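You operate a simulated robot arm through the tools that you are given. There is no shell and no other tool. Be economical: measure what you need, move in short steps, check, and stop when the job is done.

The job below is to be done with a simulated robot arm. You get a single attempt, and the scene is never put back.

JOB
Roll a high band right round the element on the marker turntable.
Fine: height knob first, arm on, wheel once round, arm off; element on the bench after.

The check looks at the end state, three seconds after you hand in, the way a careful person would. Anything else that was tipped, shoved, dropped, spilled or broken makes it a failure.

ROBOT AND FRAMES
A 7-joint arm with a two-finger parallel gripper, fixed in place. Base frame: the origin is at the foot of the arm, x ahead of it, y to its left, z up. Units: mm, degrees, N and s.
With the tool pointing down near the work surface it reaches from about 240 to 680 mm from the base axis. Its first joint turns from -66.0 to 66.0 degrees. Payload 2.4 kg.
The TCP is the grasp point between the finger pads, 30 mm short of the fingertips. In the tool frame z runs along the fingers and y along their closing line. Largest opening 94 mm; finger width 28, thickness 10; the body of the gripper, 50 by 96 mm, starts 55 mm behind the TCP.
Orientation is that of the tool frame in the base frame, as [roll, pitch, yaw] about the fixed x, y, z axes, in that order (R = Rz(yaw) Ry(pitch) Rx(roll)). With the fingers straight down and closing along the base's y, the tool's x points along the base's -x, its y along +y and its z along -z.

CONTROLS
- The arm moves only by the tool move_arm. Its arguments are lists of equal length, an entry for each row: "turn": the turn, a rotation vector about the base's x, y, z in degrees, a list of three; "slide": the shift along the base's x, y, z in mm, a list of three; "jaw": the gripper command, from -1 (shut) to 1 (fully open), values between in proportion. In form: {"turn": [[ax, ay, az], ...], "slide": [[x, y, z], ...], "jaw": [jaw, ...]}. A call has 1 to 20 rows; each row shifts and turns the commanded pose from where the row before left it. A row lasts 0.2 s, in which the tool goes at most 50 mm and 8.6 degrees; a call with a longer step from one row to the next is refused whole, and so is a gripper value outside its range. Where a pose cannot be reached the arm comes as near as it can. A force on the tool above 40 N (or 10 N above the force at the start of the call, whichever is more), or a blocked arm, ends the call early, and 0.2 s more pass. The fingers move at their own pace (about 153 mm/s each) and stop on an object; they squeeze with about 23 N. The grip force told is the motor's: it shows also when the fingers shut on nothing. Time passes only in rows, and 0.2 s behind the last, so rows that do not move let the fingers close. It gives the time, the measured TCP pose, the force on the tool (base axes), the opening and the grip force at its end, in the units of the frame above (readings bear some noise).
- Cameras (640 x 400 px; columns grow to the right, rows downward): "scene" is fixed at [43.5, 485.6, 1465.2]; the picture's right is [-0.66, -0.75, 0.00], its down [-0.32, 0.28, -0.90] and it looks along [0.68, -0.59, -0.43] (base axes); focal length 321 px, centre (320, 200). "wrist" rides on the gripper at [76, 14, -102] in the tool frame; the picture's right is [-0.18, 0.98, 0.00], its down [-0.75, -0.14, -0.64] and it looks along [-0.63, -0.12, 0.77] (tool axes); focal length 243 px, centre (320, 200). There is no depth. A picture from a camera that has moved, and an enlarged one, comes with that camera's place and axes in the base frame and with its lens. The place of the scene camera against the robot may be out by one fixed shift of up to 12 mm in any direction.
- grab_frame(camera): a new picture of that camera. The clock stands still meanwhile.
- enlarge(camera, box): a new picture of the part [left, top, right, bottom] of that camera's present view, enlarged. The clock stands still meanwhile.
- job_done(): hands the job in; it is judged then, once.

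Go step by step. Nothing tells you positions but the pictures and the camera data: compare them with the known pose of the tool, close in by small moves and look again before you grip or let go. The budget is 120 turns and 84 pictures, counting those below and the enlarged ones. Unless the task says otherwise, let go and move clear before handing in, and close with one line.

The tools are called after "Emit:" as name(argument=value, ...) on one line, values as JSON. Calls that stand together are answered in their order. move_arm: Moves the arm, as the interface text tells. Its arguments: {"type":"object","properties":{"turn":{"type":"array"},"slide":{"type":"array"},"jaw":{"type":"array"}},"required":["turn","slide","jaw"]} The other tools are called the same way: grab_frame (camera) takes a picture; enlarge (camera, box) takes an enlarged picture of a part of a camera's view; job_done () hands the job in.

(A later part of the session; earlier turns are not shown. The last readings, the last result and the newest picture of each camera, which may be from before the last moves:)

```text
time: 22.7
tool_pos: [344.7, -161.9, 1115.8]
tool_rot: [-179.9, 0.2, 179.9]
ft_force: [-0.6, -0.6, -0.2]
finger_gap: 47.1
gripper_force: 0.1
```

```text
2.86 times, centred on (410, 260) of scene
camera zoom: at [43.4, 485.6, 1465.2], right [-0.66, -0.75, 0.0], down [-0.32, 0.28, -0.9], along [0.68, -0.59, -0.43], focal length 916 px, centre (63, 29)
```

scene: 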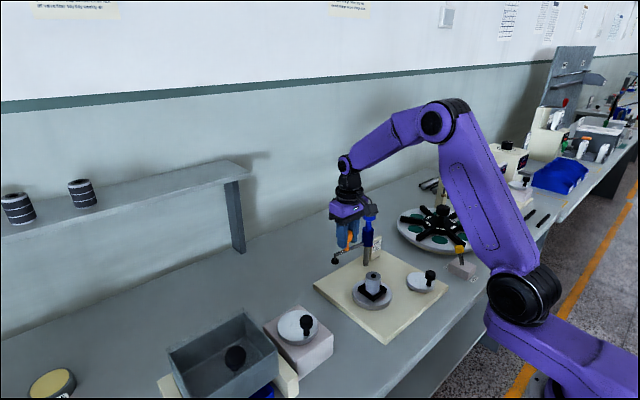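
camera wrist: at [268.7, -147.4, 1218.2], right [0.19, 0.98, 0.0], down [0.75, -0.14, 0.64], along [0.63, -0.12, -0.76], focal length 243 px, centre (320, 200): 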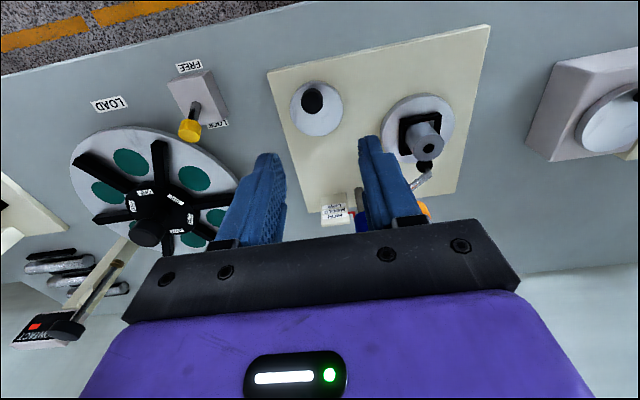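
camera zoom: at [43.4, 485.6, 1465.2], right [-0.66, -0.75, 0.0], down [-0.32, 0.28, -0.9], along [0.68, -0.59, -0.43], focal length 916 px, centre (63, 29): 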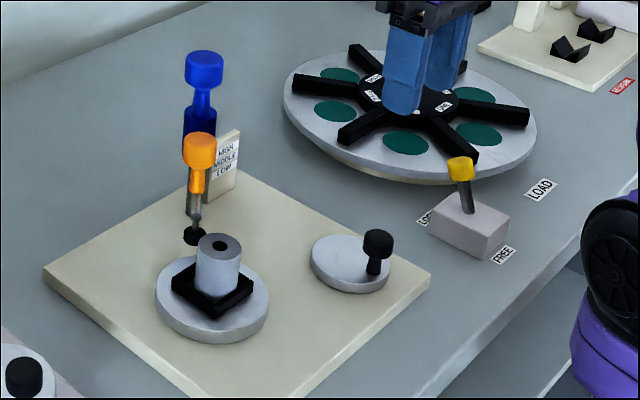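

The crank knob is about (351, -170), its top perhaps z 945-960. I'll descend above it and check.

Emit:
move_arm(turn=[[0, 0, 0], [0, 0, 0], [0, 0, 0], [0, 0, 0]], slide=[[2, -2, -25], [2, -2, -25], [2, -2, -25], [0, -1, -20]], jaw=[0.1, 0.1, 0.1, 0.1])

Emit:
grab_frame(camera="wrist")

Emit:
enlarge(camera="scene", box=[340, 190, 480, 330])

```text
time: 23.7
tool_pos: [351.2, -166.5, 1020.7]
tool_rot: [180.0, 0.1, -180.0]
ft_force: [0.0, -0.2, -0.1]
finger_gap: 51.9
gripper_force: 0.0
```

```text
38 pictures are left
camera wrist: at [276.1, -152.0, 1122.8], right [0.18, 0.98, 0.0], down [0.75, -0.14, 0.64], along [0.63, -0.12, -0.77], focal length 243 px, centre (320, 200)
```

wrist: 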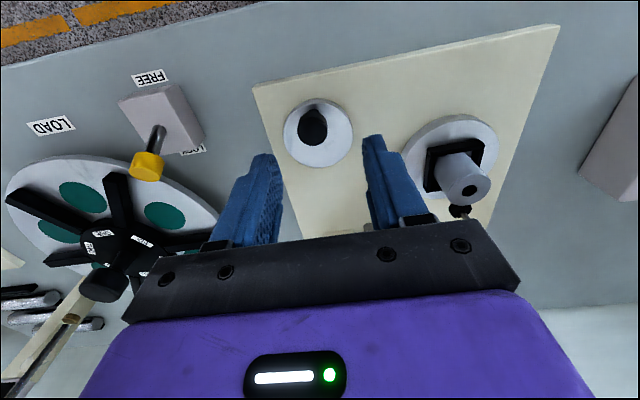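

```text
2.86 times, centred on (410, 260) of scene
camera zoom: at [43.5, 485.6, 1465.2], right [-0.66, -0.75, 0.0], down [-0.32, 0.28, -0.9], along [0.68, -0.59, -0.43], focal length 916 px, centre (63, 29)
```

zoom: 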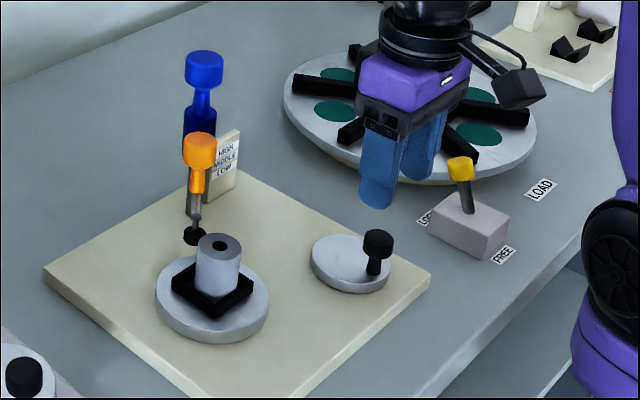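

Estimates: crank knob (355, -170), top about z 943; wheel disc centre (376, -170), top about z 903. Descending with open fingers to z 948.

Emit:
move_arm(turn=[[0, 0, 0], [0, 0, 0], [0, 0, 0], [0, 0, 0]], slide=[[3, -3, -20], [0, 0, -20], [0, 0, -18], [0, 0, -14]], jaw=[0.2, 0.2, 0.2, 0.2])

Emit:
grab_frame(camera="wrist")

Emit:
enlarge(camera="scene", box=[360, 220, 460, 320])

```text
time: 24.7
tool_pos: [353.7, -170.6, 948.1]
tool_rot: [-180.0, 0.2, 179.9]
ft_force: [-1.2, -0.5, 0.3]
finger_gap: 56.6
gripper_force: 0.0
```

```text
36 pictures are left
camera wrist: at [277.5, -155.1, 1050.0], right [0.18, 0.98, 0.0], down [0.75, -0.14, 0.64], along [0.63, -0.12, -0.77], focal length 243 px, centre (320, 200)
```

wrist: 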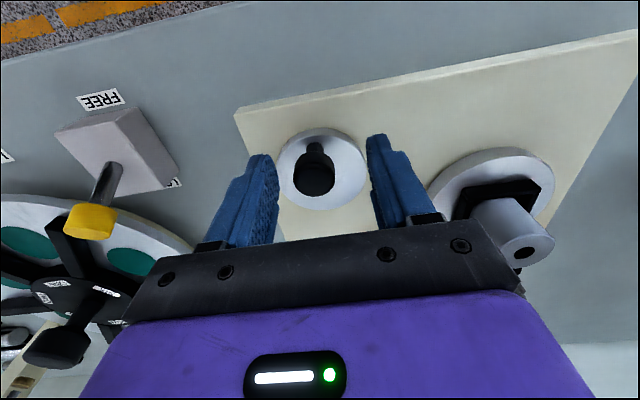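

```text
4.00 times, centred on (410, 270) of scene
camera zoom: at [43.5, 485.6, 1465.2], right [-0.66, -0.75, 0.0], down [-0.32, 0.28, -0.9], along [0.68, -0.59, -0.43], focal length 1283 px, centre (-40, -80)
```

zoom: 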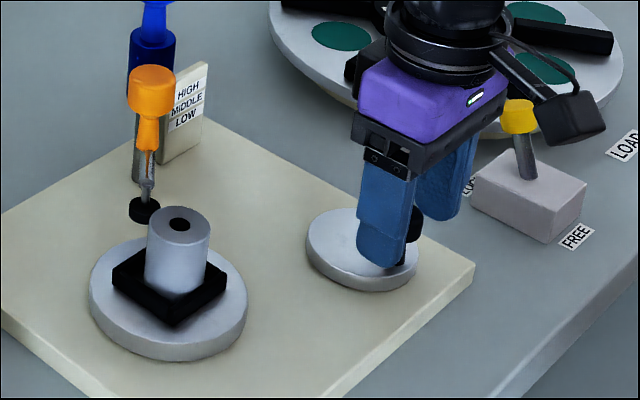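

The knob is between the fingers, about 3 mm to -y. I'll adjust, lower 4 mm and close.

Emit:
move_arm(turn=[[0, 0, 0], [0, 0, 0], [0, 0, 0], [0, 0, 0]], slide=[[-1, -2.5, -5], [0, 0, 0], [0, 0, 0], [0, 0, 0]], jaw=[0.2, -0.2, -1, -1])

Emit:
enlarge(camera="wrist", box=[220, 90, 420, 240])

```text
time: 25.7
tool_pos: [353.7, -174.1, 942.1]
tool_rot: [-180.0, 0.1, 179.8]
ft_force: [-2.5, -4.0, -1.1]
finger_gap: 25.5
gripper_force: 45.1
```

```text
2.67 times, centred on (320, 165) of wrist
camera zoom: at [276.8, -158.7, 1045.3], right [0.19, 0.98, 0.0], down [0.75, -0.14, 0.64], along [0.63, -0.12, -0.77], focal length 647 px, centre (320, 293)
```

zoom: 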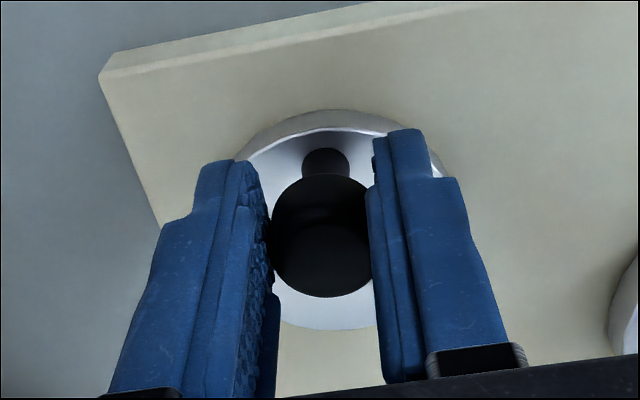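

Crank gripped cleanly. Starting clockwise: a small +y step to feel the wheel move.

Emit:
move_arm(turn=[[0, 0, 0], [0, 0, 0], [0, 0, 0], [0, 0, 0]], slide=[[0, 2, 0], [0, 2, 0], [0, 2, 0], [0, 0, 0]], jaw=[-1, -1, -1, -1])

Emit:
enlarge(camera="wrist", box=[220, 90, 420, 240])

```text
time: 26.5
tool_pos: [351.9, -168.4, 945.3]
tool_rot: [-180.0, 0.0, 179.7]
ft_force: [4.2, -4.4, -5.3]
finger_gap: 24.9
gripper_force: 45.8
stopped in row 4: the force on the tool passed its limit (the readings are from after the stop); the commanded pose is now the measured one
```

```text
2.67 times, centred on (320, 165) of wrist
camera zoom: at [276.4, -153.3, 1046.5], right [0.19, 0.98, 0.0], down [0.75, -0.14, 0.64], along [0.63, -0.12, -0.77], focal length 647 px, centre (320, 293)
```

zoom: 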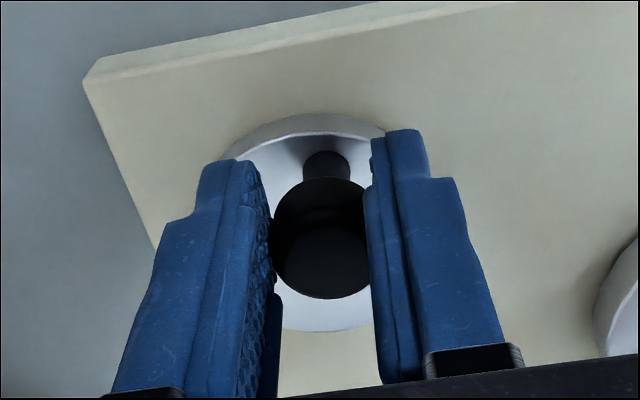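

The wheel turned a little before the force guard tripped. I'll continue on an arc with a gentler grip command, in small steps.

Emit:
move_arm(turn=[[0, 0, 0], [0, 0, 0], [0, 0, 0], [0, 0, 0]], slide=[[0.5, 0, -2], [0.3, 3.3, 0], [0.9, 3.2, 0], [1.4, 3, 0]], jaw=[-0.5, -0.5, -0.5, -0.5])

```text
time: 27.0
tool_pos: [352.8, -167.8, 942.7]
tool_rot: [-179.9, 0.2, 179.4]
ft_force: [-4.8, 0.4, 7.6]
finger_gap: 25.1
gripper_force: 45.3
stopped in row 2: the force on the tool passed its limit (the readings are from after the stop); the commanded pose is now the measured one
```

It balked. I'll look at where the crank is against the disc before going on.

Emit:
grab_frame(camera="wrist")

Emit:
enlarge(camera="scene", box=[340, 220, 460, 320])

```text
32 pictures are left
camera wrist: at [276.2, -152.7, 1045.9], right [0.19, 0.98, 0.0], down [0.75, -0.15, 0.64], along [0.63, -0.13, -0.76], focal length 243 px, centre (320, 200)
```

wrist: 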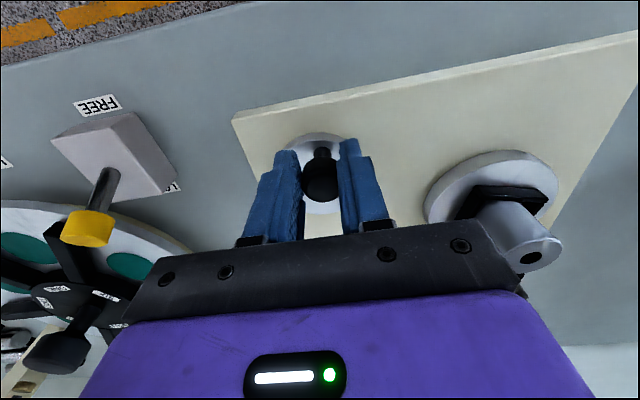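

```text
4.00 times, centred on (400, 270) of scene
camera zoom: at [43.2, 485.6, 1465.2], right [-0.66, -0.75, 0.0], down [-0.32, 0.28, -0.9], along [0.68, -0.59, -0.43], focal length 1283 px, centre (0, -80)
```

zoom: 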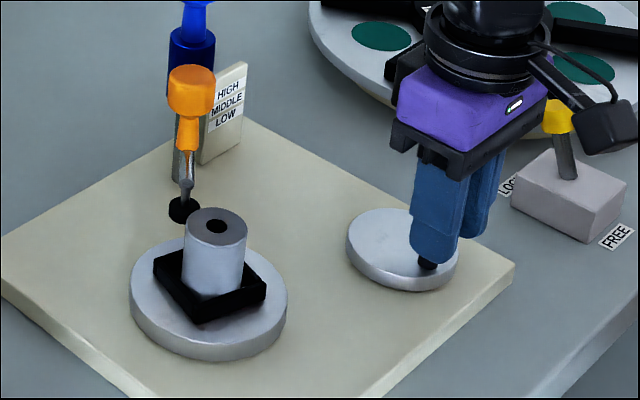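

Measured on the picture, the crank sits at about 155° on a radius of about 27 mm around (377, -179), so the path must lean +x as well. I'll try that with small steps.

Emit:
move_arm(turn=[[0, 0, 0], [0, 0, 0], [0, 0, 0], [0, 0, 0]], slide=[[0.5, 1, 0], [0.6, 1, 0], [0.7, 1, 0], [0.7, 1, 0]], jaw=[-0.5, -0.5, -0.5, -0.5])

```text
time: 27.8
tool_pos: [352.9, -167.4, 943.0]
tool_rot: [-179.9, 0.2, 179.1]
ft_force: [-6.6, -0.8, 9.3]
finger_gap: 25.0
gripper_force: 44.9
stopped in row 3: the force on the tool passed its limit (the readings are from after the stop); the commanded pose is now the measured one
```

Blocked because the grip resists the knob turning in the fingers. I'll turn the tool along with the crank (rigidly about the wheel centre), as worked for the arm.

Emit:
move_arm(turn=[[0, 0, -6], [0, 0, -7], [0, 0, -7], [0, 0, 0]], slide=[[0, 0, 0.5], [1.6, 2.8, 0], [1.9, 2.6, 0], [0, 0, 0]], jaw=[-0.5, -0.5, -0.5, -0.5])

```text
time: 28.6
tool_pos: [354.9, -159.8, 943.1]
tool_rot: [-179.9, -0.3, 160.5]
ft_force: [-1.0, 5.8, 8.0]
finger_gap: 24.9
gripper_force: 45.2
stopped in row 4: the force on the tool passed its limit (the readings are from after the stop); the commanded pose is now the measured one
```

Good movement this time. A picture to fix the crank angle and centre.

Emit:
enlarge(camera="scene", box=[340, 220, 460, 320])

Emit:
enlarge(camera="wrist", box=[220, 90, 420, 240])

```text
4.00 times, centred on (400, 270) of scene
camera zoom: at [43.4, 485.7, 1465.1], right [-0.66, -0.75, 0.0], down [-0.32, 0.28, -0.9], along [0.68, -0.59, -0.43], focal length 1283 px, centre (0, -80)
```

zoom: 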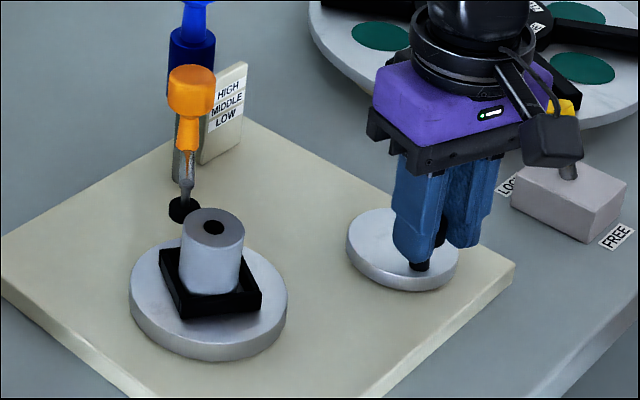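

```text
2.67 times, centred on (320, 165) of wrist
camera zoom: at [289.1, -119.8, 1045.9], right [0.5, 0.87, 0.0], down [0.67, -0.38, 0.64], along [0.55, -0.32, -0.77], focal length 647 px, centre (320, 293)
```

zoom: 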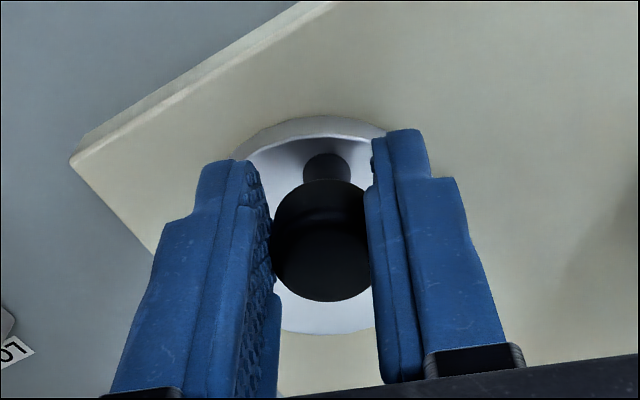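

The chuck has turned some 30° with the crank; fit: wheel centre about (377.5, -173), radius about 26, crank now at 150°. Continuing 28°.

Emit:
move_arm(turn=[[0, 0, -7], [0, 0, -7], [0, 0, -7], [0, 0, -7]], slide=[[1.78, 2.65, 0.7], [2.09, 2.42, 0], [2.37, 2.14, 0], [2.61, 1.84, 0]], jaw=[-0.5, -0.5, -0.5, -0.5])

```text
time: 29.6
tool_pos: [362.9, -149.2, 943.6]
tool_rot: [-179.9, -0.4, 132.5]
ft_force: [8.9, 26.7, -4.8]
finger_gap: 25.6
gripper_force: 44.9
```

Tracking well; the load points outward, so I'll widen by a millimetre and continue another 35°.

Emit:
move_arm(turn=[[0, 0, 0], [0, 0, -7], [0, 0, -7], [0, 0, -7], [0, 0, -7], [0, 0, -7]], slide=[[-0.5, 1.2, 0], [2.89, 1.55, 0], [3.05, 1.19, 0], [3.17, 0.8, 0], [3.25, 0.41, 0], [3.27, 0, 0]], jaw=[-0.5, -0.5, -0.5, -0.5, -0.5, -0.5])

```text
time: 31.0
tool_pos: [379.7, -143.9, 944.8]
tool_rot: [-179.6, -0.4, 97.3]
ft_force: [-3.6, 20.8, -20.7]
finger_gap: 25.6
gripper_force: 44.6
```

Crank is at about 87° now. I'll correct outward and slightly down, and do 35° more.

Emit:
move_arm(turn=[[0, 0, 0], [0, 0, -7], [0, 0, -7], [0, 0, -7], [0, 0, -7], [0, 0, -7]], slide=[[0.6, 1.4, -1.3], [3.4, -0.4, 0], [3.32, -0.81, 0], [3.2, -1.21, 0], [3.02, -1.59, 0], [2.81, -1.95, 0]], jaw=[-0.5, -0.5, -0.5, -0.5, -0.5, -0.5])

Emit:
grab_frame(camera="scene")

```text
time: 31.6
tool_pos: [382.4, -144.1, 942.6]
tool_rot: [-179.6, -0.4, 91.9]
ft_force: [-4.2, 4.5, 12.2]
finger_gap: 25.4
gripper_force: 44.7
stopped in row 3: the force on the tool passed its limit (the readings are from after the stop); the commanded pose is now the measured one
```

```text
28 pictures are left
```

scene: 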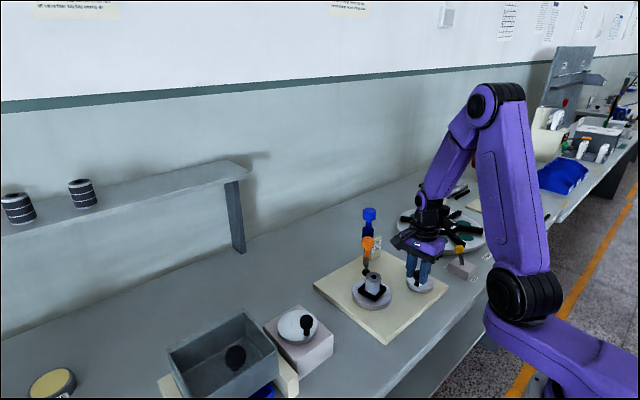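

The guard tripped, perhaps from preload. I'll relieve it and retry two small steps.

Emit:
move_arm(turn=[[0, 0, -3], [0, 0, -6], [0, 0, -6]], slide=[[0, 0, 0.5], [2.8, -0.7, 0], [2.8, -0.9, 0]], jaw=[-0.5, -0.5, -0.5])

```text
time: 32.4
tool_pos: [387.7, -144.5, 943.3]
tool_rot: [-179.5, -0.3, 76.7]
ft_force: [0.2, 13.1, 3.1]
finger_gap: 25.1
gripper_force: 45.3
```

Moving again; centre refined to (380.5, -172), radius 28. Another 21°.

Emit:
move_arm(turn=[[0, 0, -7], [0, 0, -7], [0, 0, -7], [0, 0, 0]], slide=[[3.3, -0.8, 0], [3.14, -1.48, 0], [2.94, -1.85, 0], [0, 0, 0]], jaw=[-0.5, -0.5, -0.5, -0.5])

```text
time: 33.4
tool_pos: [396.3, -146.8, 943.4]
tool_rot: [-179.5, -0.4, 55.8]
ft_force: [4.9, 31.8, 0.0]
finger_gap: 24.9
gripper_force: 44.8
```

Crank is at about 58°. I'll now release, lift, swing the tool back 160° and regrip for the next stretch.

Emit:
move_arm(turn=[[0, 0, 0], [0, 0, 0], [0, 0, 0], [0, 0, 0], [0, 0, 8.4], [0, 0, 8.4], [0, 0, 8.4], [0, 0, 8.4], [0, 0, 8.4], [0, 0, 8.4], [0, 0, 8.4], [0, 0, 8.4], [0, 0, 8.4], [0, 0, 8.4], [0, 0, 8.4], [0, 0, 8.4]], slide=[[0, 1, 0], [0, 0, 0], [0, 0, 0], [0, 0, 25], [0, 0, 25], [0, 0, 0], [0, 0, 0], [0, 0, 0], [0, 0, 0], [0, 0, 0], [0, 0, 0], [0, 0, 0], [0, 0, 0], [0, 0, 0], [0, 0, 0], [0, 0, 0]], jaw=[-0.4, -0.1, 0, 0, 0, 0, 0, 0, 0, 0, 0, 0, 0, 0, 0, 0])

Emit:
move_arm(turn=[[0, 0, 8.4], [0, 0, 8.4], [0, 0, 8.4], [0, 0, 8.4], [0, 0, 8.4], [0, 0, 8.4], [0, 0, 8.4], [0, 0, 0]], slide=[[0, 0, 0], [0, 0, 0], [0, 0, 0], [0, 0, 0], [0, 0, 0], [0, 0, 0], [0, 0, 0], [0, 0, 0]], jaw=[0, 0, 0, 0, 0, 0, 0, 0])

Emit:
grab_frame(camera="wrist")

Emit:
enlarge(camera="scene", box=[340, 220, 460, 320])

```text
time: 36.8
tool_pos: [397.3, -148.3, 994.0]
tool_rot: [-179.8, -0.3, 156.9]
ft_force: [-0.6, 0.1, 0.7]
finger_gap: 47.1
gripper_force: 0.2
```

```text
time: 38.6
tool_pos: [395.2, -149.1, 992.9]
tool_rot: [-179.7, -0.3, -144.5]
ft_force: [0.3, 0.5, -0.9]
finger_gap: 46.9
gripper_force: 0.0
```

```text
27 pictures are left
camera wrist: at [326.4, -180.4, 1095.8], right [-0.42, 0.91, -0.01], down [0.7, 0.33, 0.64], along [0.58, 0.26, -0.77], focal length 243 px, centre (320, 200)
```

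wrist: 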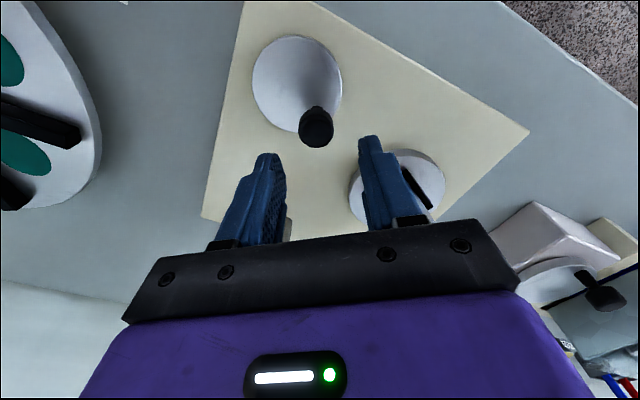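

```text
4.00 times, centred on (400, 270) of scene
camera zoom: at [43.5, 485.6, 1465.2], right [-0.66, -0.75, 0.0], down [-0.32, 0.28, -0.9], along [0.68, -0.59, -0.43], focal length 1283 px, centre (0, -80)
```

zoom: 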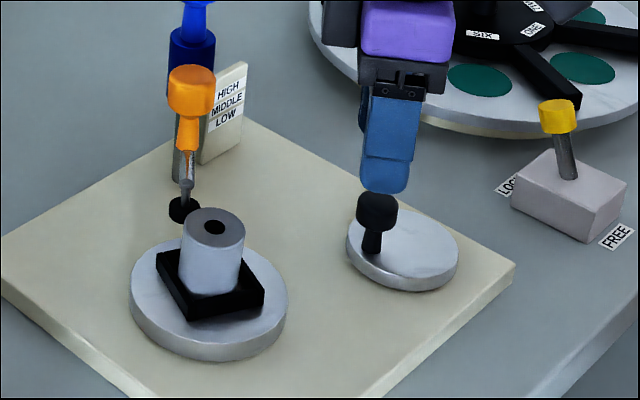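

The chuck turned equally with the wheel. The knob is slightly off the axis; I'll descend part way with a 2 mm correction and look.

Emit:
move_arm(turn=[[0, 0, 0], [0, 0, 0], [0, 0, 0]], slide=[[-1, -2, -12], [0, 0, -13], [0, 0, -13]], jaw=[0.1, 0.1, 0.1])

Emit:
enlarge(camera="wrist", box=[220, 50, 420, 240])

```text
time: 39.4
tool_pos: [395.4, -150.4, 954.7]
tool_rot: [-179.8, -0.3, -144.7]
ft_force: [0.1, 0.1, -0.3]
finger_gap: 51.9
gripper_force: 0.1
```

```text
2.11 times, centred on (320, 145) of wrist
camera zoom: at [326.1, -182.6, 1057.6], right [-0.42, 0.91, -0.01], down [0.7, 0.33, 0.64], along [0.58, 0.26, -0.77], focal length 511 px, centre (320, 316)
```

zoom: 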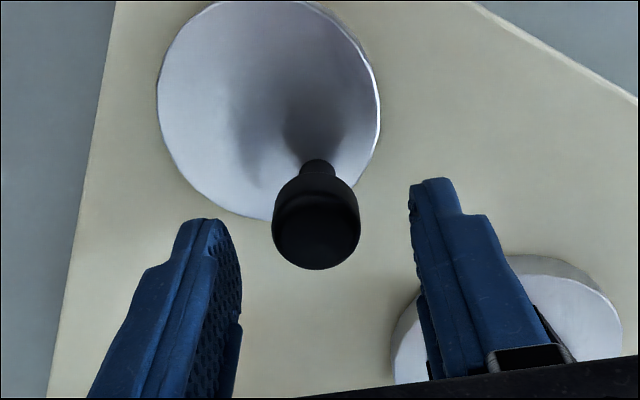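

Better measured now: knob at (389.7, -154), wheel centre (376, -173), so the radius is about 22.5. I'll centre on it and grip.

Emit:
move_arm(turn=[[0, 0, 0], [0, 0, 0], [0, 0, 0], [0, 0, 0], [0, 0, 0]], slide=[[-5.8, -3.4, 0], [0, 0, -11], [0, 0, 0], [0, 0, 0], [0, 0, 0]], jaw=[0, 0, -0.3, -0.6, -0.6])

Emit:
enlarge(camera="wrist", box=[220, 50, 420, 240])

```text
time: 40.6
tool_pos: [389.0, -157.2, 941.4]
tool_rot: [-179.7, -0.3, -144.7]
ft_force: [0.3, -4.0, -4.8]
finger_gap: 25.5
gripper_force: 44.9
```

```text
2.11 times, centred on (320, 145) of wrist
camera zoom: at [319.8, -187.4, 1046.4], right [-0.42, 0.91, -0.01], down [0.7, 0.33, 0.64], along [0.58, 0.26, -0.77], focal length 511 px, centre (320, 316)
```

zoom: 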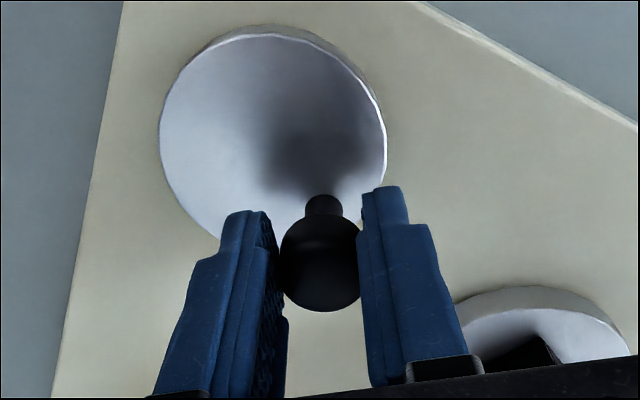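

Centred grip. Now rotate clockwise about (376, -176) with radius 23, 37° first.

Emit:
move_arm(turn=[[0, 0, -7.5], [0, 0, -7.5], [0, 0, -7.5], [0, 0, -7.5], [0, 0, -7.5]], slide=[[2.37, -1.83, 0], [2.11, -2.13, 0], [1.81, -2.39, 0], [1.49, -2.6, 0], [1.13, -2.78, 0]], jaw=[-0.6, -0.6, -0.6, -0.6, -0.6])

```text
time: 41.8
tool_pos: [400.5, -161.8, 944.3]
tool_rot: [-179.7, -0.3, 177.9]
ft_force: [11.1, 26.3, 10.6]
finger_gap: 26.0
gripper_force: 44.3
```

There's some lag; I'll wait two rows and read again.

Emit:
move_arm(turn=[[0, 0, 0], [0, 0, 0]], slide=[[0, 0, 0], [0, 0, 0]], jaw=[-0.6, -0.6])

Emit:
enlarge(camera="wrist", box=[220, 50, 420, 240])

```text
time: 42.4
tool_pos: [400.2, -162.8, 943.4]
tool_rot: [-179.7, -0.2, 178.1]
ft_force: [14.7, 30.8, 10.7]
finger_gap: 25.6
gripper_force: 44.7
```

```text
2.11 times, centred on (320, 145) of wrist
camera zoom: at [325.2, -145.2, 1046.2], right [0.22, 0.98, -0.01], down [0.75, -0.16, 0.64], along [0.62, -0.14, -0.77], focal length 511 px, centre (320, 316)
```

zoom: 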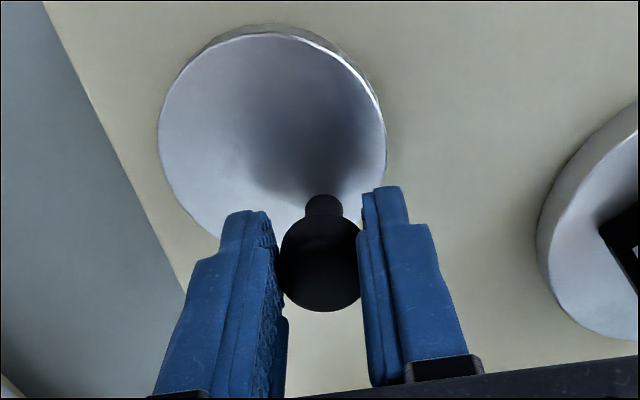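

The wheel follows the tool rigidly; a re-fit gives centre about (378, -173), radius about 24.5, crank at about 25°. I'll shift the path outward and continue.

Emit:
move_arm(turn=[[0, 0, 0], [0, 0, -7.5], [0, 0, -7.5], [0, 0, -7.5], [0, 0, -7.5]], slide=[[2, 3, -0.8], [0.9, -3, 0], [0.8, -3.2, 0], [0.3, -3.2, 0], [-0.1, -3.2, 0]], jaw=[-0.6, -0.6, -0.6, -0.6, -0.6])

```text
time: 43.6
tool_pos: [403.9, -175.1, 944.0]
tool_rot: [-179.6, 0.0, 147.8]
ft_force: [19.0, 15.5, -5.5]
finger_gap: 26.0
gripper_force: 45.1
```

Going well: crank at about -5°. Continue 37° more with 1.5 mm outward correction.

Emit:
move_arm(turn=[[0, 0, 0], [0, 0, -7.5], [0, 0, -7.5], [0, 0, -7.5], [0, 0, -7.5], [0, 0, -7.5]], slide=[[1.6, 0.5, 0.3], [-0.5, -3.3, 0], [-1, -3.3, 0], [-1.3, -3.1, 0], [-1.8, -2.9, 0], [-2.1, -2.7, 0]], jaw=[-0.6, -0.6, -0.6, -0.6, -0.6, -0.6])

```text
time: 45.0
tool_pos: [397.0, -189.2, 945.3]
tool_rot: [-179.6, -0.4, 110.4]
ft_force: [7.0, 9.8, -1.8]
finger_gap: 24.8
gripper_force: 45.0
```

Crank at about -41°, loads low. Another 37°.

Emit:
move_arm(turn=[[0, 0, -7.5], [0, 0, -7.5], [0, 0, -7.5], [0, 0, -7.5], [0, 0, -7.5]], slide=[[-2.3, -2.3, 0], [-2.6, -2, 0], [-2.8, -1.7, 0], [-3.1, -1.2, 0], [-3.1, -0.9, 0]], jaw=[-0.6, -0.6, -0.6, -0.6, -0.6])

```text
time: 46.2
tool_pos: [384.7, -194.1, 944.5]
tool_rot: [-179.7, -0.4, 73.0]
ft_force: [16.0, 32.4, 0.2]
finger_gap: 24.9
gripper_force: 44.6
```

Crank at about -74° (some 254° done). Time for a second regrip: release, lift, swing the tool back 150°.

Emit:
move_arm(turn=[[0, 0, 0], [0, 0, 0], [0, 0, 0], [0, 0, 0], [0, 0, 8.4], [0, 0, 8.4], [0, 0, 8.4], [0, 0, 8.4], [0, 0, 8.4], [0, 0, 8.4], [0, 0, 8.4], [0, 0, 8.4], [0, 0, 8.4], [0, 0, 8.4], [0, 0, 8.4], [0, 0, 8.4]], slide=[[1, 2.5, 0], [0, 0, 0], [0, 0, 0], [0, 0, 25], [0, 0, 25], [0, 0, 0], [0, 0, 0], [0, 0, 0], [0, 0, 0], [0, 0, 0], [0, 0, 0], [0, 0, 0], [0, 0, 0], [0, 0, 0], [0, 0, 0], [0, 0, 0]], jaw=[-0.6, -0.1, 0, 0, 0, 0, 0, 0, 0, 0, 0, 0, 0, 0, 0, 0])

Emit:
move_arm(turn=[[0, 0, 8.4], [0, 0, 8.4], [0, 0, 8.4], [0, 0, 8.4], [0, 0, 8.4], [0, 0, 8.4], [0, 0, 0], [0, 0, 0], [0, 0, 0]], slide=[[0, 0, 0], [0, 0, 0], [0, 0, 0], [0, 0, 0], [0, 0, 0], [0, 0, 0], [0, 0, -18], [0, 0, -18], [0, 0, 0]], jaw=[0.1, 0.1, 0.1, 0.1, 0.1, 0.1, 0.1, 0.1, 0.1])

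Emit:
enlarge(camera="wrist", box=[220, 50, 420, 240])

Emit:
enlarge(camera="scene", box=[340, 220, 460, 320])

```text
time: 49.6
tool_pos: [385.3, -196.0, 995.2]
tool_rot: [-179.6, -0.3, 173.9]
ft_force: [0.2, 0.3, 0.3]
finger_gap: 47.0
gripper_force: 0.0
```

```text
time: 51.6
tool_pos: [383.9, -194.2, 958.5]
tool_rot: [-179.7, -0.3, -135.8]
ft_force: [0.5, -0.5, -0.2]
finger_gap: 51.8
gripper_force: 0.1
```

```text
2.11 times, centred on (320, 145) of wrist
camera zoom: at [320.6, -236.5, 1060.4], right [-0.55, 0.83, -0.01], down [0.64, 0.43, 0.64], along [0.53, 0.35, -0.77], focal length 511 px, centre (320, 316)
```

zoom: 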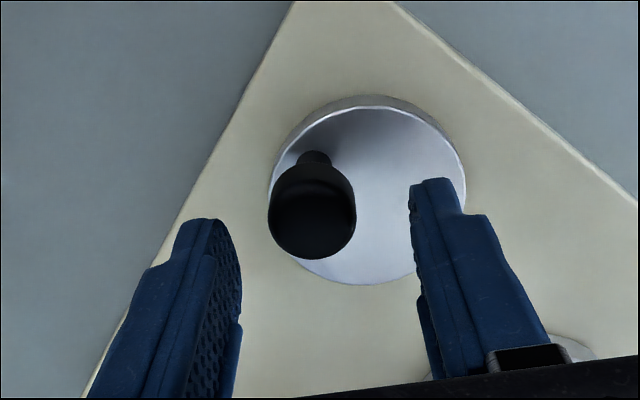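

```text
4.00 times, centred on (400, 270) of scene
camera zoom: at [43.5, 485.6, 1465.2], right [-0.66, -0.75, 0.0], down [-0.32, 0.28, -0.9], along [0.68, -0.59, -0.43], focal length 1283 px, centre (0, -80)
```

zoom: 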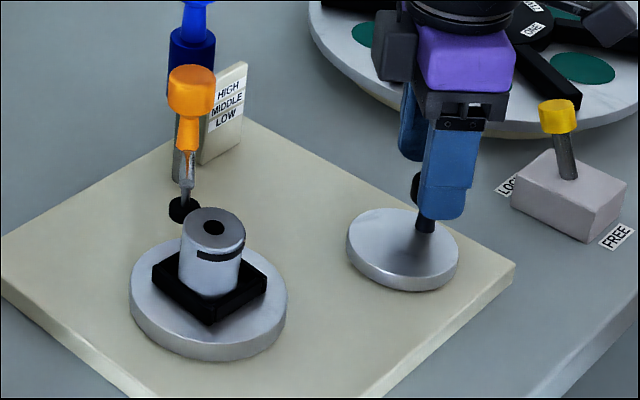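

The black band shows on the element, nicely high. Crank is at about -87°; I'll centre on the knob and grip again.

Emit:
move_arm(turn=[[0, 0, 0], [0, 0, 0], [0, 0, 0], [0, 0, 0], [0, 0, 0], [0, 0, 0]], slide=[[-6.2, -6.7, 0], [0, 0, -7], [0, 0, -8], [0, 0, 0], [0, 0, 0], [0, 0, 0]], jaw=[0.1, 0.1, 0.1, -0.3, -0.6, -0.6])

Emit:
enlarge(camera="wrist", box=[220, 50, 420, 240])

```text
time: 53.0
tool_pos: [378.6, -203.1, 943.4]
tool_rot: [-179.5, -0.3, -136.1]
ft_force: [7.2, -9.2, -6.6]
finger_gap: 25.3
gripper_force: 45.2
```

```text
2.11 times, centred on (320, 145) of wrist
camera zoom: at [314.6, -243.7, 1045.7], right [-0.55, 0.83, -0.01], down [0.64, 0.43, 0.64], along [0.54, 0.35, -0.77], focal length 511 px, centre (320, 316)
```

zoom: 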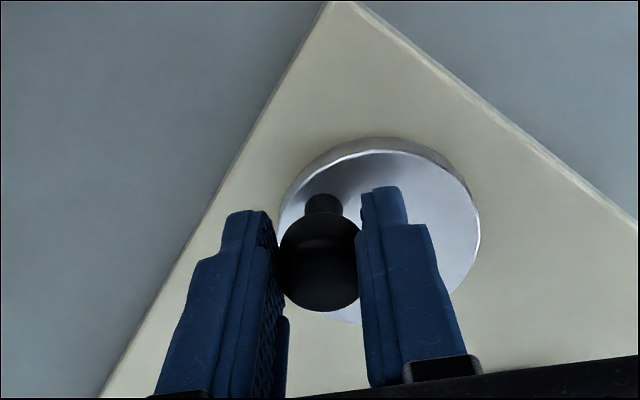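

Gripped. Rotating on clockwise, 30° first to check the fit.

Emit:
move_arm(turn=[[0, 0, -7.5], [0, 0, -7.5], [0, 0, -7.5], [0, 0, -7.5]], slide=[[-3.1, 0, 0], [-3.1, 0.45, 0], [-3, 0.9, 0], [-2.9, 1.2, 0]], jaw=[-0.6, -0.6, -0.6, -0.6])

```text
time: 54.0
tool_pos: [366.3, -197.0, 942.9]
tool_rot: [-179.9, -0.4, -165.8]
ft_force: [10.5, 22.7, 10.6]
finger_gap: 24.9
gripper_force: 44.3
```

On track; the load says the path should be about 3 mm further inward (+y). Correcting and continuing 37°.

Emit:
move_arm(turn=[[0, 0, 0], [0, 0, -7.5], [0, 0, -7.5], [0, 0, -7.5], [0, 0, -7.5], [0, 0, -7.5]], slide=[[-0.5, 2.7, 0.5], [-2.7, 1.7, 0], [-2.5, 2.1, 0], [-2.1, 2.3, 0], [-1.9, 2.6, 0], [-1.3, 2.8, 0]], jaw=[-0.6, -0.6, -0.6, -0.6, -0.6, -0.6])

```text
time: 54.8
tool_pos: [364.0, -192.3, 943.0]
tool_rot: [-179.7, -0.2, -176.0]
ft_force: [5.4, 0.0, -9.3]
finger_gap: 25.1
gripper_force: 44.6
stopped in row 3: the force on the tool passed its limit (the readings are from after the stop); the commanded pose is now the measured one
```

Guard tripped midway; retrying from here in smaller steps.

Emit:
move_arm(turn=[[0, 0, -4], [0, 0, -6], [0, 0, -6], [0, 0, -6]], slide=[[-1.2, 1, 0], [-2, 1.7, 0], [-1.8, 1.9, 0], [-1.5, 2.1, 0]], jaw=[-0.6, -0.6, -0.6, -0.6])

```text
time: 55.8
tool_pos: [358.0, -184.6, 943.5]
tool_rot: [-179.7, -0.2, 162.4]
ft_force: [20.6, 29.4, -18.0]
finger_gap: 25.0
gripper_force: 44.8
```

Crank near -150°. Relieving the load and continuing 24°.

Emit:
move_arm(turn=[[0, 0, -3], [0, 0, -6], [0, 0, -6], [0, 0, -6], [0, 0, -6]], slide=[[1, 3, -0.8], [-1, 2.1, 0], [-0.8, 2.2, 0], [-0.5, 2.3, 0], [-0.3, 2.4, 0]], jaw=[-0.6, -0.6, -0.6, -0.6, -0.6])

Emit:
enlarge(camera="scene", box=[340, 220, 460, 320])

Emit:
enlarge(camera="wrist", box=[220, 50, 420, 240])

```text
time: 57.0
tool_pos: [355.8, -177.8, 941.9]
tool_rot: [-179.8, 0.1, 135.1]
ft_force: [21.3, 19.3, 8.3]
finger_gap: 25.7
gripper_force: 44.9
```

```text
4.00 times, centred on (400, 270) of scene
camera zoom: at [43.9, 486.1, 1465.0], right [-0.66, -0.75, 0.0], down [-0.33, 0.28, -0.9], along [0.68, -0.59, -0.43], focal length 1283 px, centre (0, -80)
```

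zoom: 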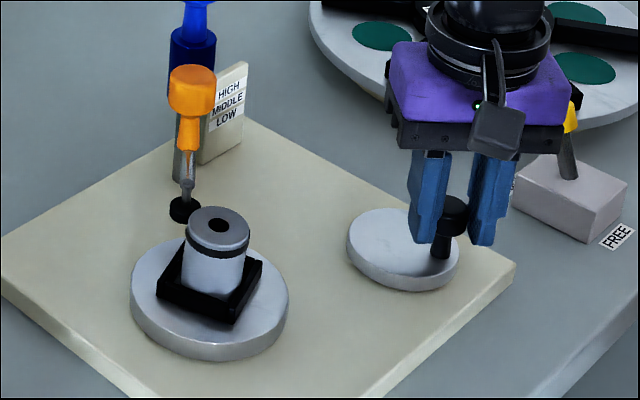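

```text
2.11 times, centred on (320, 145) of wrist
camera zoom: at [312.2, -111.1, 1044.3], right [0.82, 0.57, 0.0], down [0.43, -0.63, 0.64], along [0.36, -0.53, -0.76], focal length 511 px, centre (320, 316)
```

zoom: 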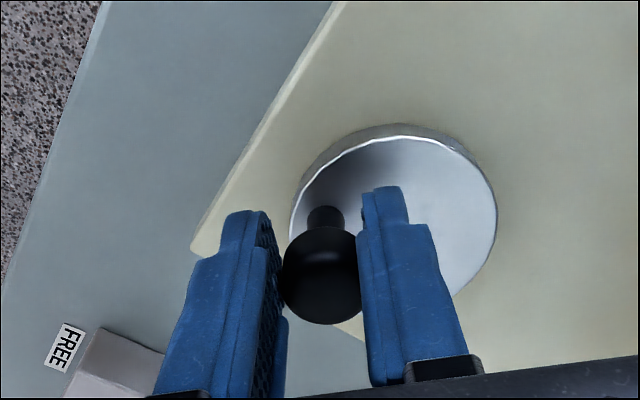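

The band now covers all the visible side. The crank is about 16° short of its starting angle; I'll go roughly 35° further to overlap.

Emit:
move_arm(turn=[[0, 0, -3], [0, 0, -6], [0, 0, -6], [0, 0, -6]], slide=[[2, 2.5, 0.5], [0.2, 2.5, 0], [0.4, 2.5, 0], [0.7, 2.4, 0]], jaw=[-0.6, -0.6, -0.6, -0.6])

```text
time: 58.0
tool_pos: [357.1, -165.2, 942.0]
tool_rot: [-179.6, -0.3, 113.9]
ft_force: [8.0, 3.0, -10.8]
finger_gap: 25.5
gripper_force: 45.1
```

Smooth. One more 18° for overlap, then check.

Emit:
move_arm(turn=[[0, 0, -6], [0, 0, -6], [0, 0, -6]], slide=[[1.1, 2.2, 0.3], [1.3, 2.1, 0], [1.5, 1.9, 0]], jaw=[-0.6, -0.6, -0.6])

Emit:
enlarge(camera="scene", box=[340, 220, 460, 320])

```text
time: 58.8
tool_pos: [361.8, -157.5, 943.3]
tool_rot: [-179.7, -0.3, 96.1]
ft_force: [11.9, 6.8, -23.4]
finger_gap: 25.8
gripper_force: 45.4
```

```text
4.00 times, centred on (400, 270) of scene
camera zoom: at [44.0, 485.6, 1465.1], right [-0.66, -0.75, 0.0], down [-0.33, 0.28, -0.9], along [0.68, -0.59, -0.43], focal length 1283 px, centre (0, -80)
```

zoom: 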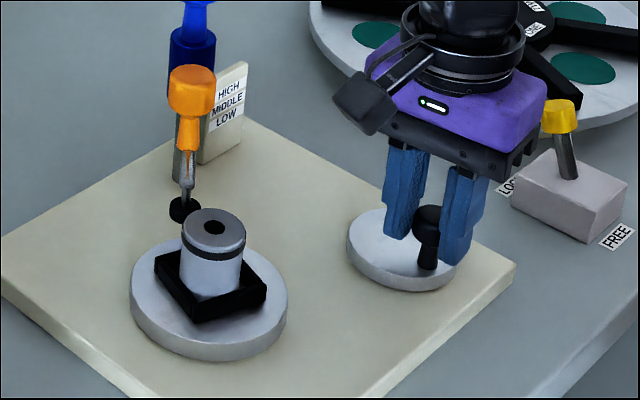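

The crank is some 10° past its starting angle. A last 12° for a safe overlap, then release and lift.

Emit:
move_arm(turn=[[0, 0, -6], [0, 0, -6], [0, 0, 0], [0, 0, 0], [0, 0, 0], [0, 0, 0], [0, 0, 0], [0, 0, 0], [0, 0, 0]], slide=[[1.6, 1.9, -0.8], [1.8, 1.7, 0], [0, 0, 0], [0, 0, 0], [0, 0, 0], [0, 0, 25], [0, 0, 35], [0, 0, 40], [0, 0, 40]], jaw=[-0.6, -0.6, -0.3, -0.1, 0, 0, 0, 0, 0])

Emit:
enlarge(camera="scene", box=[340, 220, 460, 320])

```text
time: 60.8
tool_pos: [364.4, -149.5, 1081.0]
tool_rot: [-179.6, -0.2, 84.1]
ft_force: [0.5, 0.3, 0.0]
finger_gap: 46.7
gripper_force: 0.0
```

```text
4.00 times, centred on (400, 270) of scene
camera zoom: at [43.5, 485.6, 1465.2], right [-0.66, -0.75, 0.0], down [-0.32, 0.28, -0.9], along [0.68, -0.59, -0.43], focal length 1283 px, centre (0, -80)
```

zoom: 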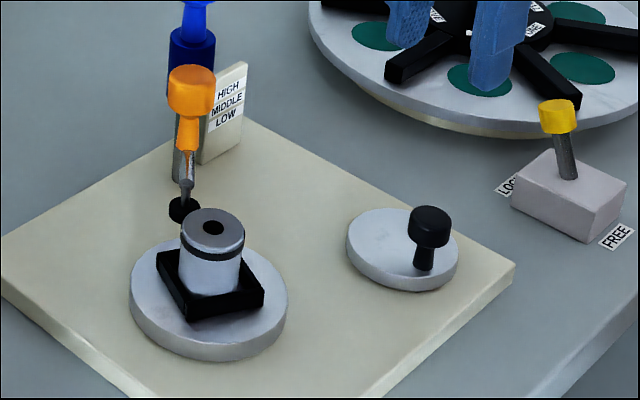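

Band done. Next arm off: I'll rise, turn the tool to the earlier grip angle, and move over the orange knob at (488, -75).

Emit:
move_arm(turn=[[0, 0, 8.2], [0, 0, 8.2], [0, 0, 8.2], [0, 0, 8.2], [0, 0, 8.2], [0, 0, 8.2], [0, 0, 8.2], [0, 0, 8.2], [0, 0, 8.2], [0, 0, 8.2], [0, 0, 8.2], [0, 0, 8.2], [0, 0, 8.2], [0, 0, 8.2], [0, 0, 8.2], [0, 0, 8.2], [0, 0, 8.2], [0, 0, 6]], slide=[[0, 0, 25], [0, 0, 25], [0, 0, 10], [0, 0, 0], [0, 0, 0], [0, 0, 0], [0, 0, 0], [0, 0, 0], [12, 7, 0], [12, 7, 0], [12, 7, 0], [12, 7, 0], [12, 8, 0], [12, 8, 0], [12, 8, 0], [12, 8, 0], [14, 7, 0], [14, 7, 0]], jaw=[0.1, 0.1, 0.1, 0.1, 0.1, 0.1, 0.1, 0.1, 0.1, 0.1, 0.1, 0.1, 0.1, 0.1, 0.1, 0.1, 0.1, 0.1])

Emit:
move_arm(turn=[[0, 0, 0], [0, 0, 0], [0, 0, 0], [0, 0, 0]], slide=[[0, 0, -25], [0, 0, -25], [0, 0, -20], [0, 0, 0]], jaw=[0.1, 0.1, 0.1, 0.1])

Emit:
grab_frame(camera="wrist")

```text
time: 64.5
tool_pos: [489.0, -80.7, 1142.3]
tool_rot: [-179.7, -0.2, -130.4]
ft_force: [0.2, -0.4, 0.3]
finger_gap: 51.6
gripper_force: 0.0
```

```text
time: 65.5
tool_pos: [488.0, -78.8, 1071.3]
tool_rot: [-179.7, -0.1, -130.5]
ft_force: [-0.3, -1.1, -0.3]
finger_gap: 51.8
gripper_force: 0.0
```

```text
15 pictures are left
camera wrist: at [428.7, -126.7, 1174.6], right [-0.63, 0.78, -0.01], down [0.6, 0.49, 0.64], along [0.5, 0.4, -0.77], focal length 243 px, centre (320, 200)
```

wrist: 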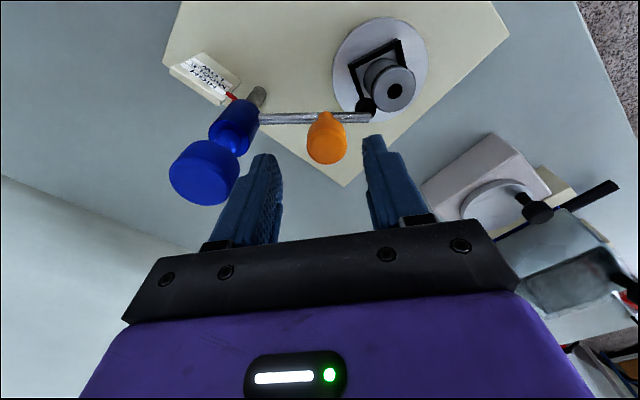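

Orange is about 5 mm to the right; correct, descend and grip.

Emit:
move_arm(turn=[[0, 0, 0], [0, 0, 0], [0, 0, 0], [0, 0, 0], [0, 0, 0], [0, 0, 0], [0, 0, 0]], slide=[[-2.6, 3.4, -3], [0, 0, -20], [0, 0, -20], [0, 0, -19], [0, 0, 0], [0, 0, 0], [0, 0, 0]], jaw=[0.1, 0.1, 0.1, 0.1, -0.3, -0.6, -0.6])

Emit:
enlarge(camera="wrist", box=[180, 40, 460, 240])

```text
time: 67.2
tool_pos: [485.5, -76.9, 1010.0]
tool_rot: [-179.6, -0.2, -130.6]
ft_force: [8.2, -6.1, -1.3]
finger_gap: 32.3
gripper_force: 45.3
```

```text
2.00 times, centred on (320, 140) of wrist
camera zoom: at [425.3, -125.0, 1113.0], right [-0.63, 0.78, -0.01], down [0.6, 0.48, 0.64], along [0.5, 0.4, -0.77], focal length 485 px, centre (320, 320)
```

zoom: 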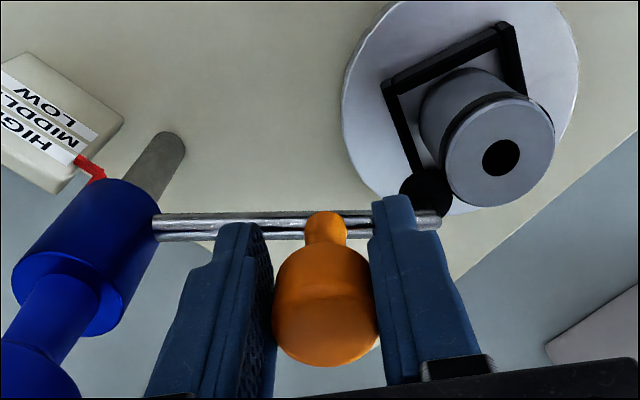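

Firm, central grip. Swinging the arm back off, 18° first.

Emit:
move_arm(turn=[[0, 0, -6], [0, 0, -6], [0, 0, -6], [0, 0, 0]], slide=[[5.9, 4.9, 0], [6.4, 4.3, 0], [6.8, 3.6, 0], [0, 0, 0]], jaw=[-0.6, -0.6, -0.6, -0.6])

```text
time: 68.2
tool_pos: [504.6, -64.4, 1010.1]
tool_rot: [-179.8, -0.4, -148.6]
ft_force: [-2.7, 0.5, 1.6]
finger_gap: 32.4
gripper_force: 45.5
```

Tracks freely with almost no load. Continuing to the rest position.

Emit:
move_arm(turn=[[0, 0, -6], [0, 0, -6], [0, 0, -6], [0, 0, -6], [0, 0, -5], [0, 0, 0]], slide=[[7.1, 2.9, 0], [7.4, 2.1, 0], [7.5, 1.3, 0], [7.6, 0.5, 0], [6.3, -0.2, 0], [0, 0, 0]], jaw=[-0.6, -0.6, -0.6, -0.6, -0.6, -0.6])

Emit:
enlarge(camera="scene", box=[320, 190, 440, 310])

```text
time: 69.5
tool_pos: [541.6, -54.9, 1011.5]
tool_rot: [-179.8, -0.2, -177.4]
ft_force: [-4.3, 19.7, 0.1]
finger_gap: 32.5
gripper_force: 45.1
```

```text
3.33 times, centred on (380, 250) of scene
camera zoom: at [43.3, 486.2, 1465.0], right [-0.66, -0.75, 0.0], down [-0.32, 0.28, -0.9], along [0.68, -0.59, -0.43], focal length 1069 px, centre (120, 33)
```

zoom: 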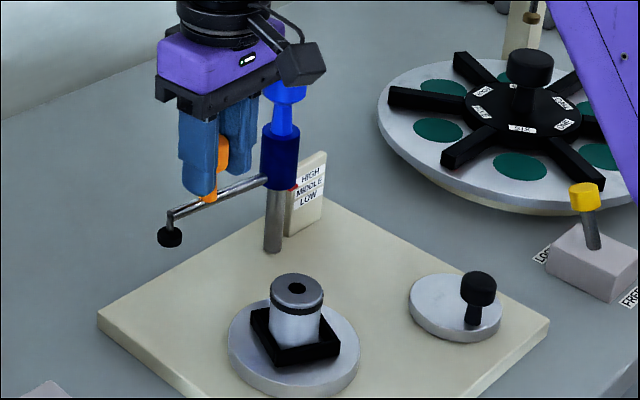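

Arm is back off. I'll release, rise clear, then move over the element.

Emit:
move_arm(turn=[[0, 0, 0], [0, 0, 0], [0, 0, 0], [0, 0, 0], [0, 0, 0], [0, 0, 0], [0, 0, 0]], slide=[[0, 1.5, 0], [0, 0, 0], [0, 0, 0], [0, 0, 20], [0, 0, 30], [0, 0, 40], [0, 0, 40]], jaw=[-0.4, 0, 0.1, 0.1, 0.1, 0.1, 0.1])

Emit:
move_arm(turn=[[0, 0, 0], [0, 0, 0], [0, 0, 0], [0, 0, 0], [0, 0, -2.6], [0, 0, 0], [0, 0, 0]], slide=[[-25, 4, 0], [-25, 4, 0], [-25, 4, 0], [-25, 4, 0], [0, 0, -40], [0, 0, -40], [0, 0, -20]], jaw=[0.4, 0.4, 0.4, 0.4, 0.4, 0.4, 0.4])

Emit:
grab_frame(camera="wrist")

```text
time: 71.2
tool_pos: [542.6, -54.2, 1140.0]
tool_rot: [-179.7, -0.3, -177.5]
ft_force: [0.3, 0.7, 0.1]
finger_gap: 51.7
gripper_force: 0.2
```

```text
time: 72.8
tool_pos: [440.7, -39.8, 1039.6]
tool_rot: [-179.7, -0.2, 179.8]
ft_force: [-1.4, 0.6, -0.2]
finger_gap: 65.8
gripper_force: 0.1
```

```text
12 pictures are left
camera wrist: at [365.4, -24.1, 1142.6], right [0.19, 0.98, -0.01], down [0.76, -0.14, 0.64], along [0.63, -0.12, -0.77], focal length 243 px, centre (320, 200)
```

wrist: 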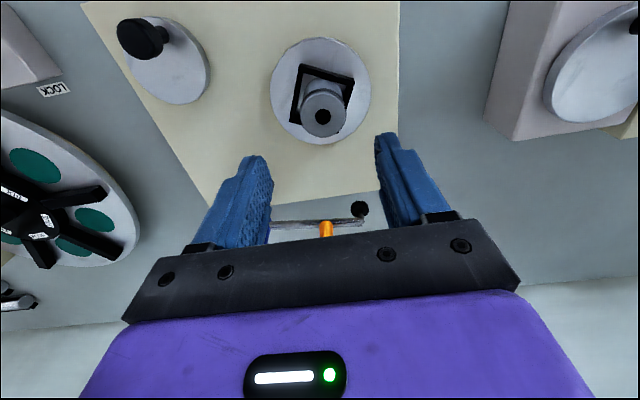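

Element is under the gripper (top about z 941), 2.5 mm to +y. Descending around it.

Emit:
move_arm(turn=[[0, 0, 0], [0, 0, 0], [0, 0, 0], [0, 0, 0]], slide=[[0.5, 2.3, -25], [0, 0, -25], [0, 0, -20], [0, 0, -15]], jaw=[0.4, 0.4, 0.4, 0.4])

Emit:
enlarge(camera="wrist", box=[220, 60, 420, 240])

Emit:
enlarge(camera="scene", box=[330, 230, 420, 310])

```text
time: 73.8
tool_pos: [442.6, -36.6, 954.9]
tool_rot: [-179.8, -0.3, 179.8]
ft_force: [0.6, 0.3, -0.6]
finger_gap: 65.7
gripper_force: 0.0
```

```text
2.22 times, centred on (320, 150) of wrist
camera zoom: at [367.3, -22.0, 1057.6], right [0.19, 0.98, -0.01], down [0.76, -0.14, 0.64], along [0.63, -0.12, -0.77], focal length 539 px, centre (320, 311)
```

zoom: 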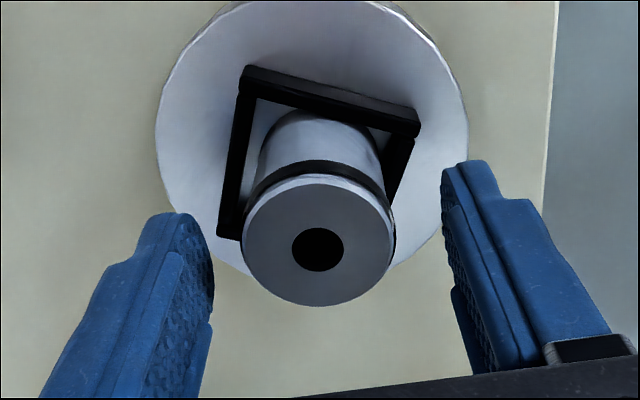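

```text
5.00 times, centred on (375, 270) of scene
camera zoom: at [43.5, 485.6, 1465.2], right [-0.66, -0.75, 0.0], down [-0.32, 0.28, -0.9], along [0.68, -0.59, -0.43], focal length 1604 px, centre (45, -150)
```

zoom: 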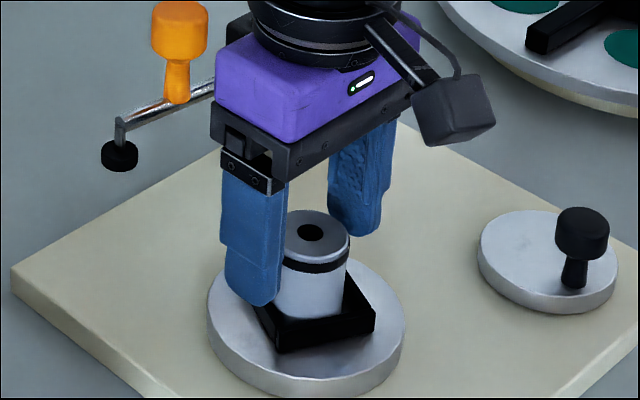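

Well placed; fingertips clear of the holder frame. A small correction, then close and check.

Emit:
move_arm(turn=[[0, 0, 0], [0, 0, 0], [0, 0, 0], [0, 0, 0]], slide=[[-2.5, -0.5, -4], [0, 0, 0], [0, 0, 0], [0, 0, 0]], jaw=[0.4, 0, -0.6, -0.6])

```text
time: 74.8
tool_pos: [441.1, -37.5, 951.5]
tool_rot: [-179.6, -0.3, 179.8]
ft_force: [0.3, 0.0, 0.4]
finger_gap: 36.6
gripper_force: 23.0
```

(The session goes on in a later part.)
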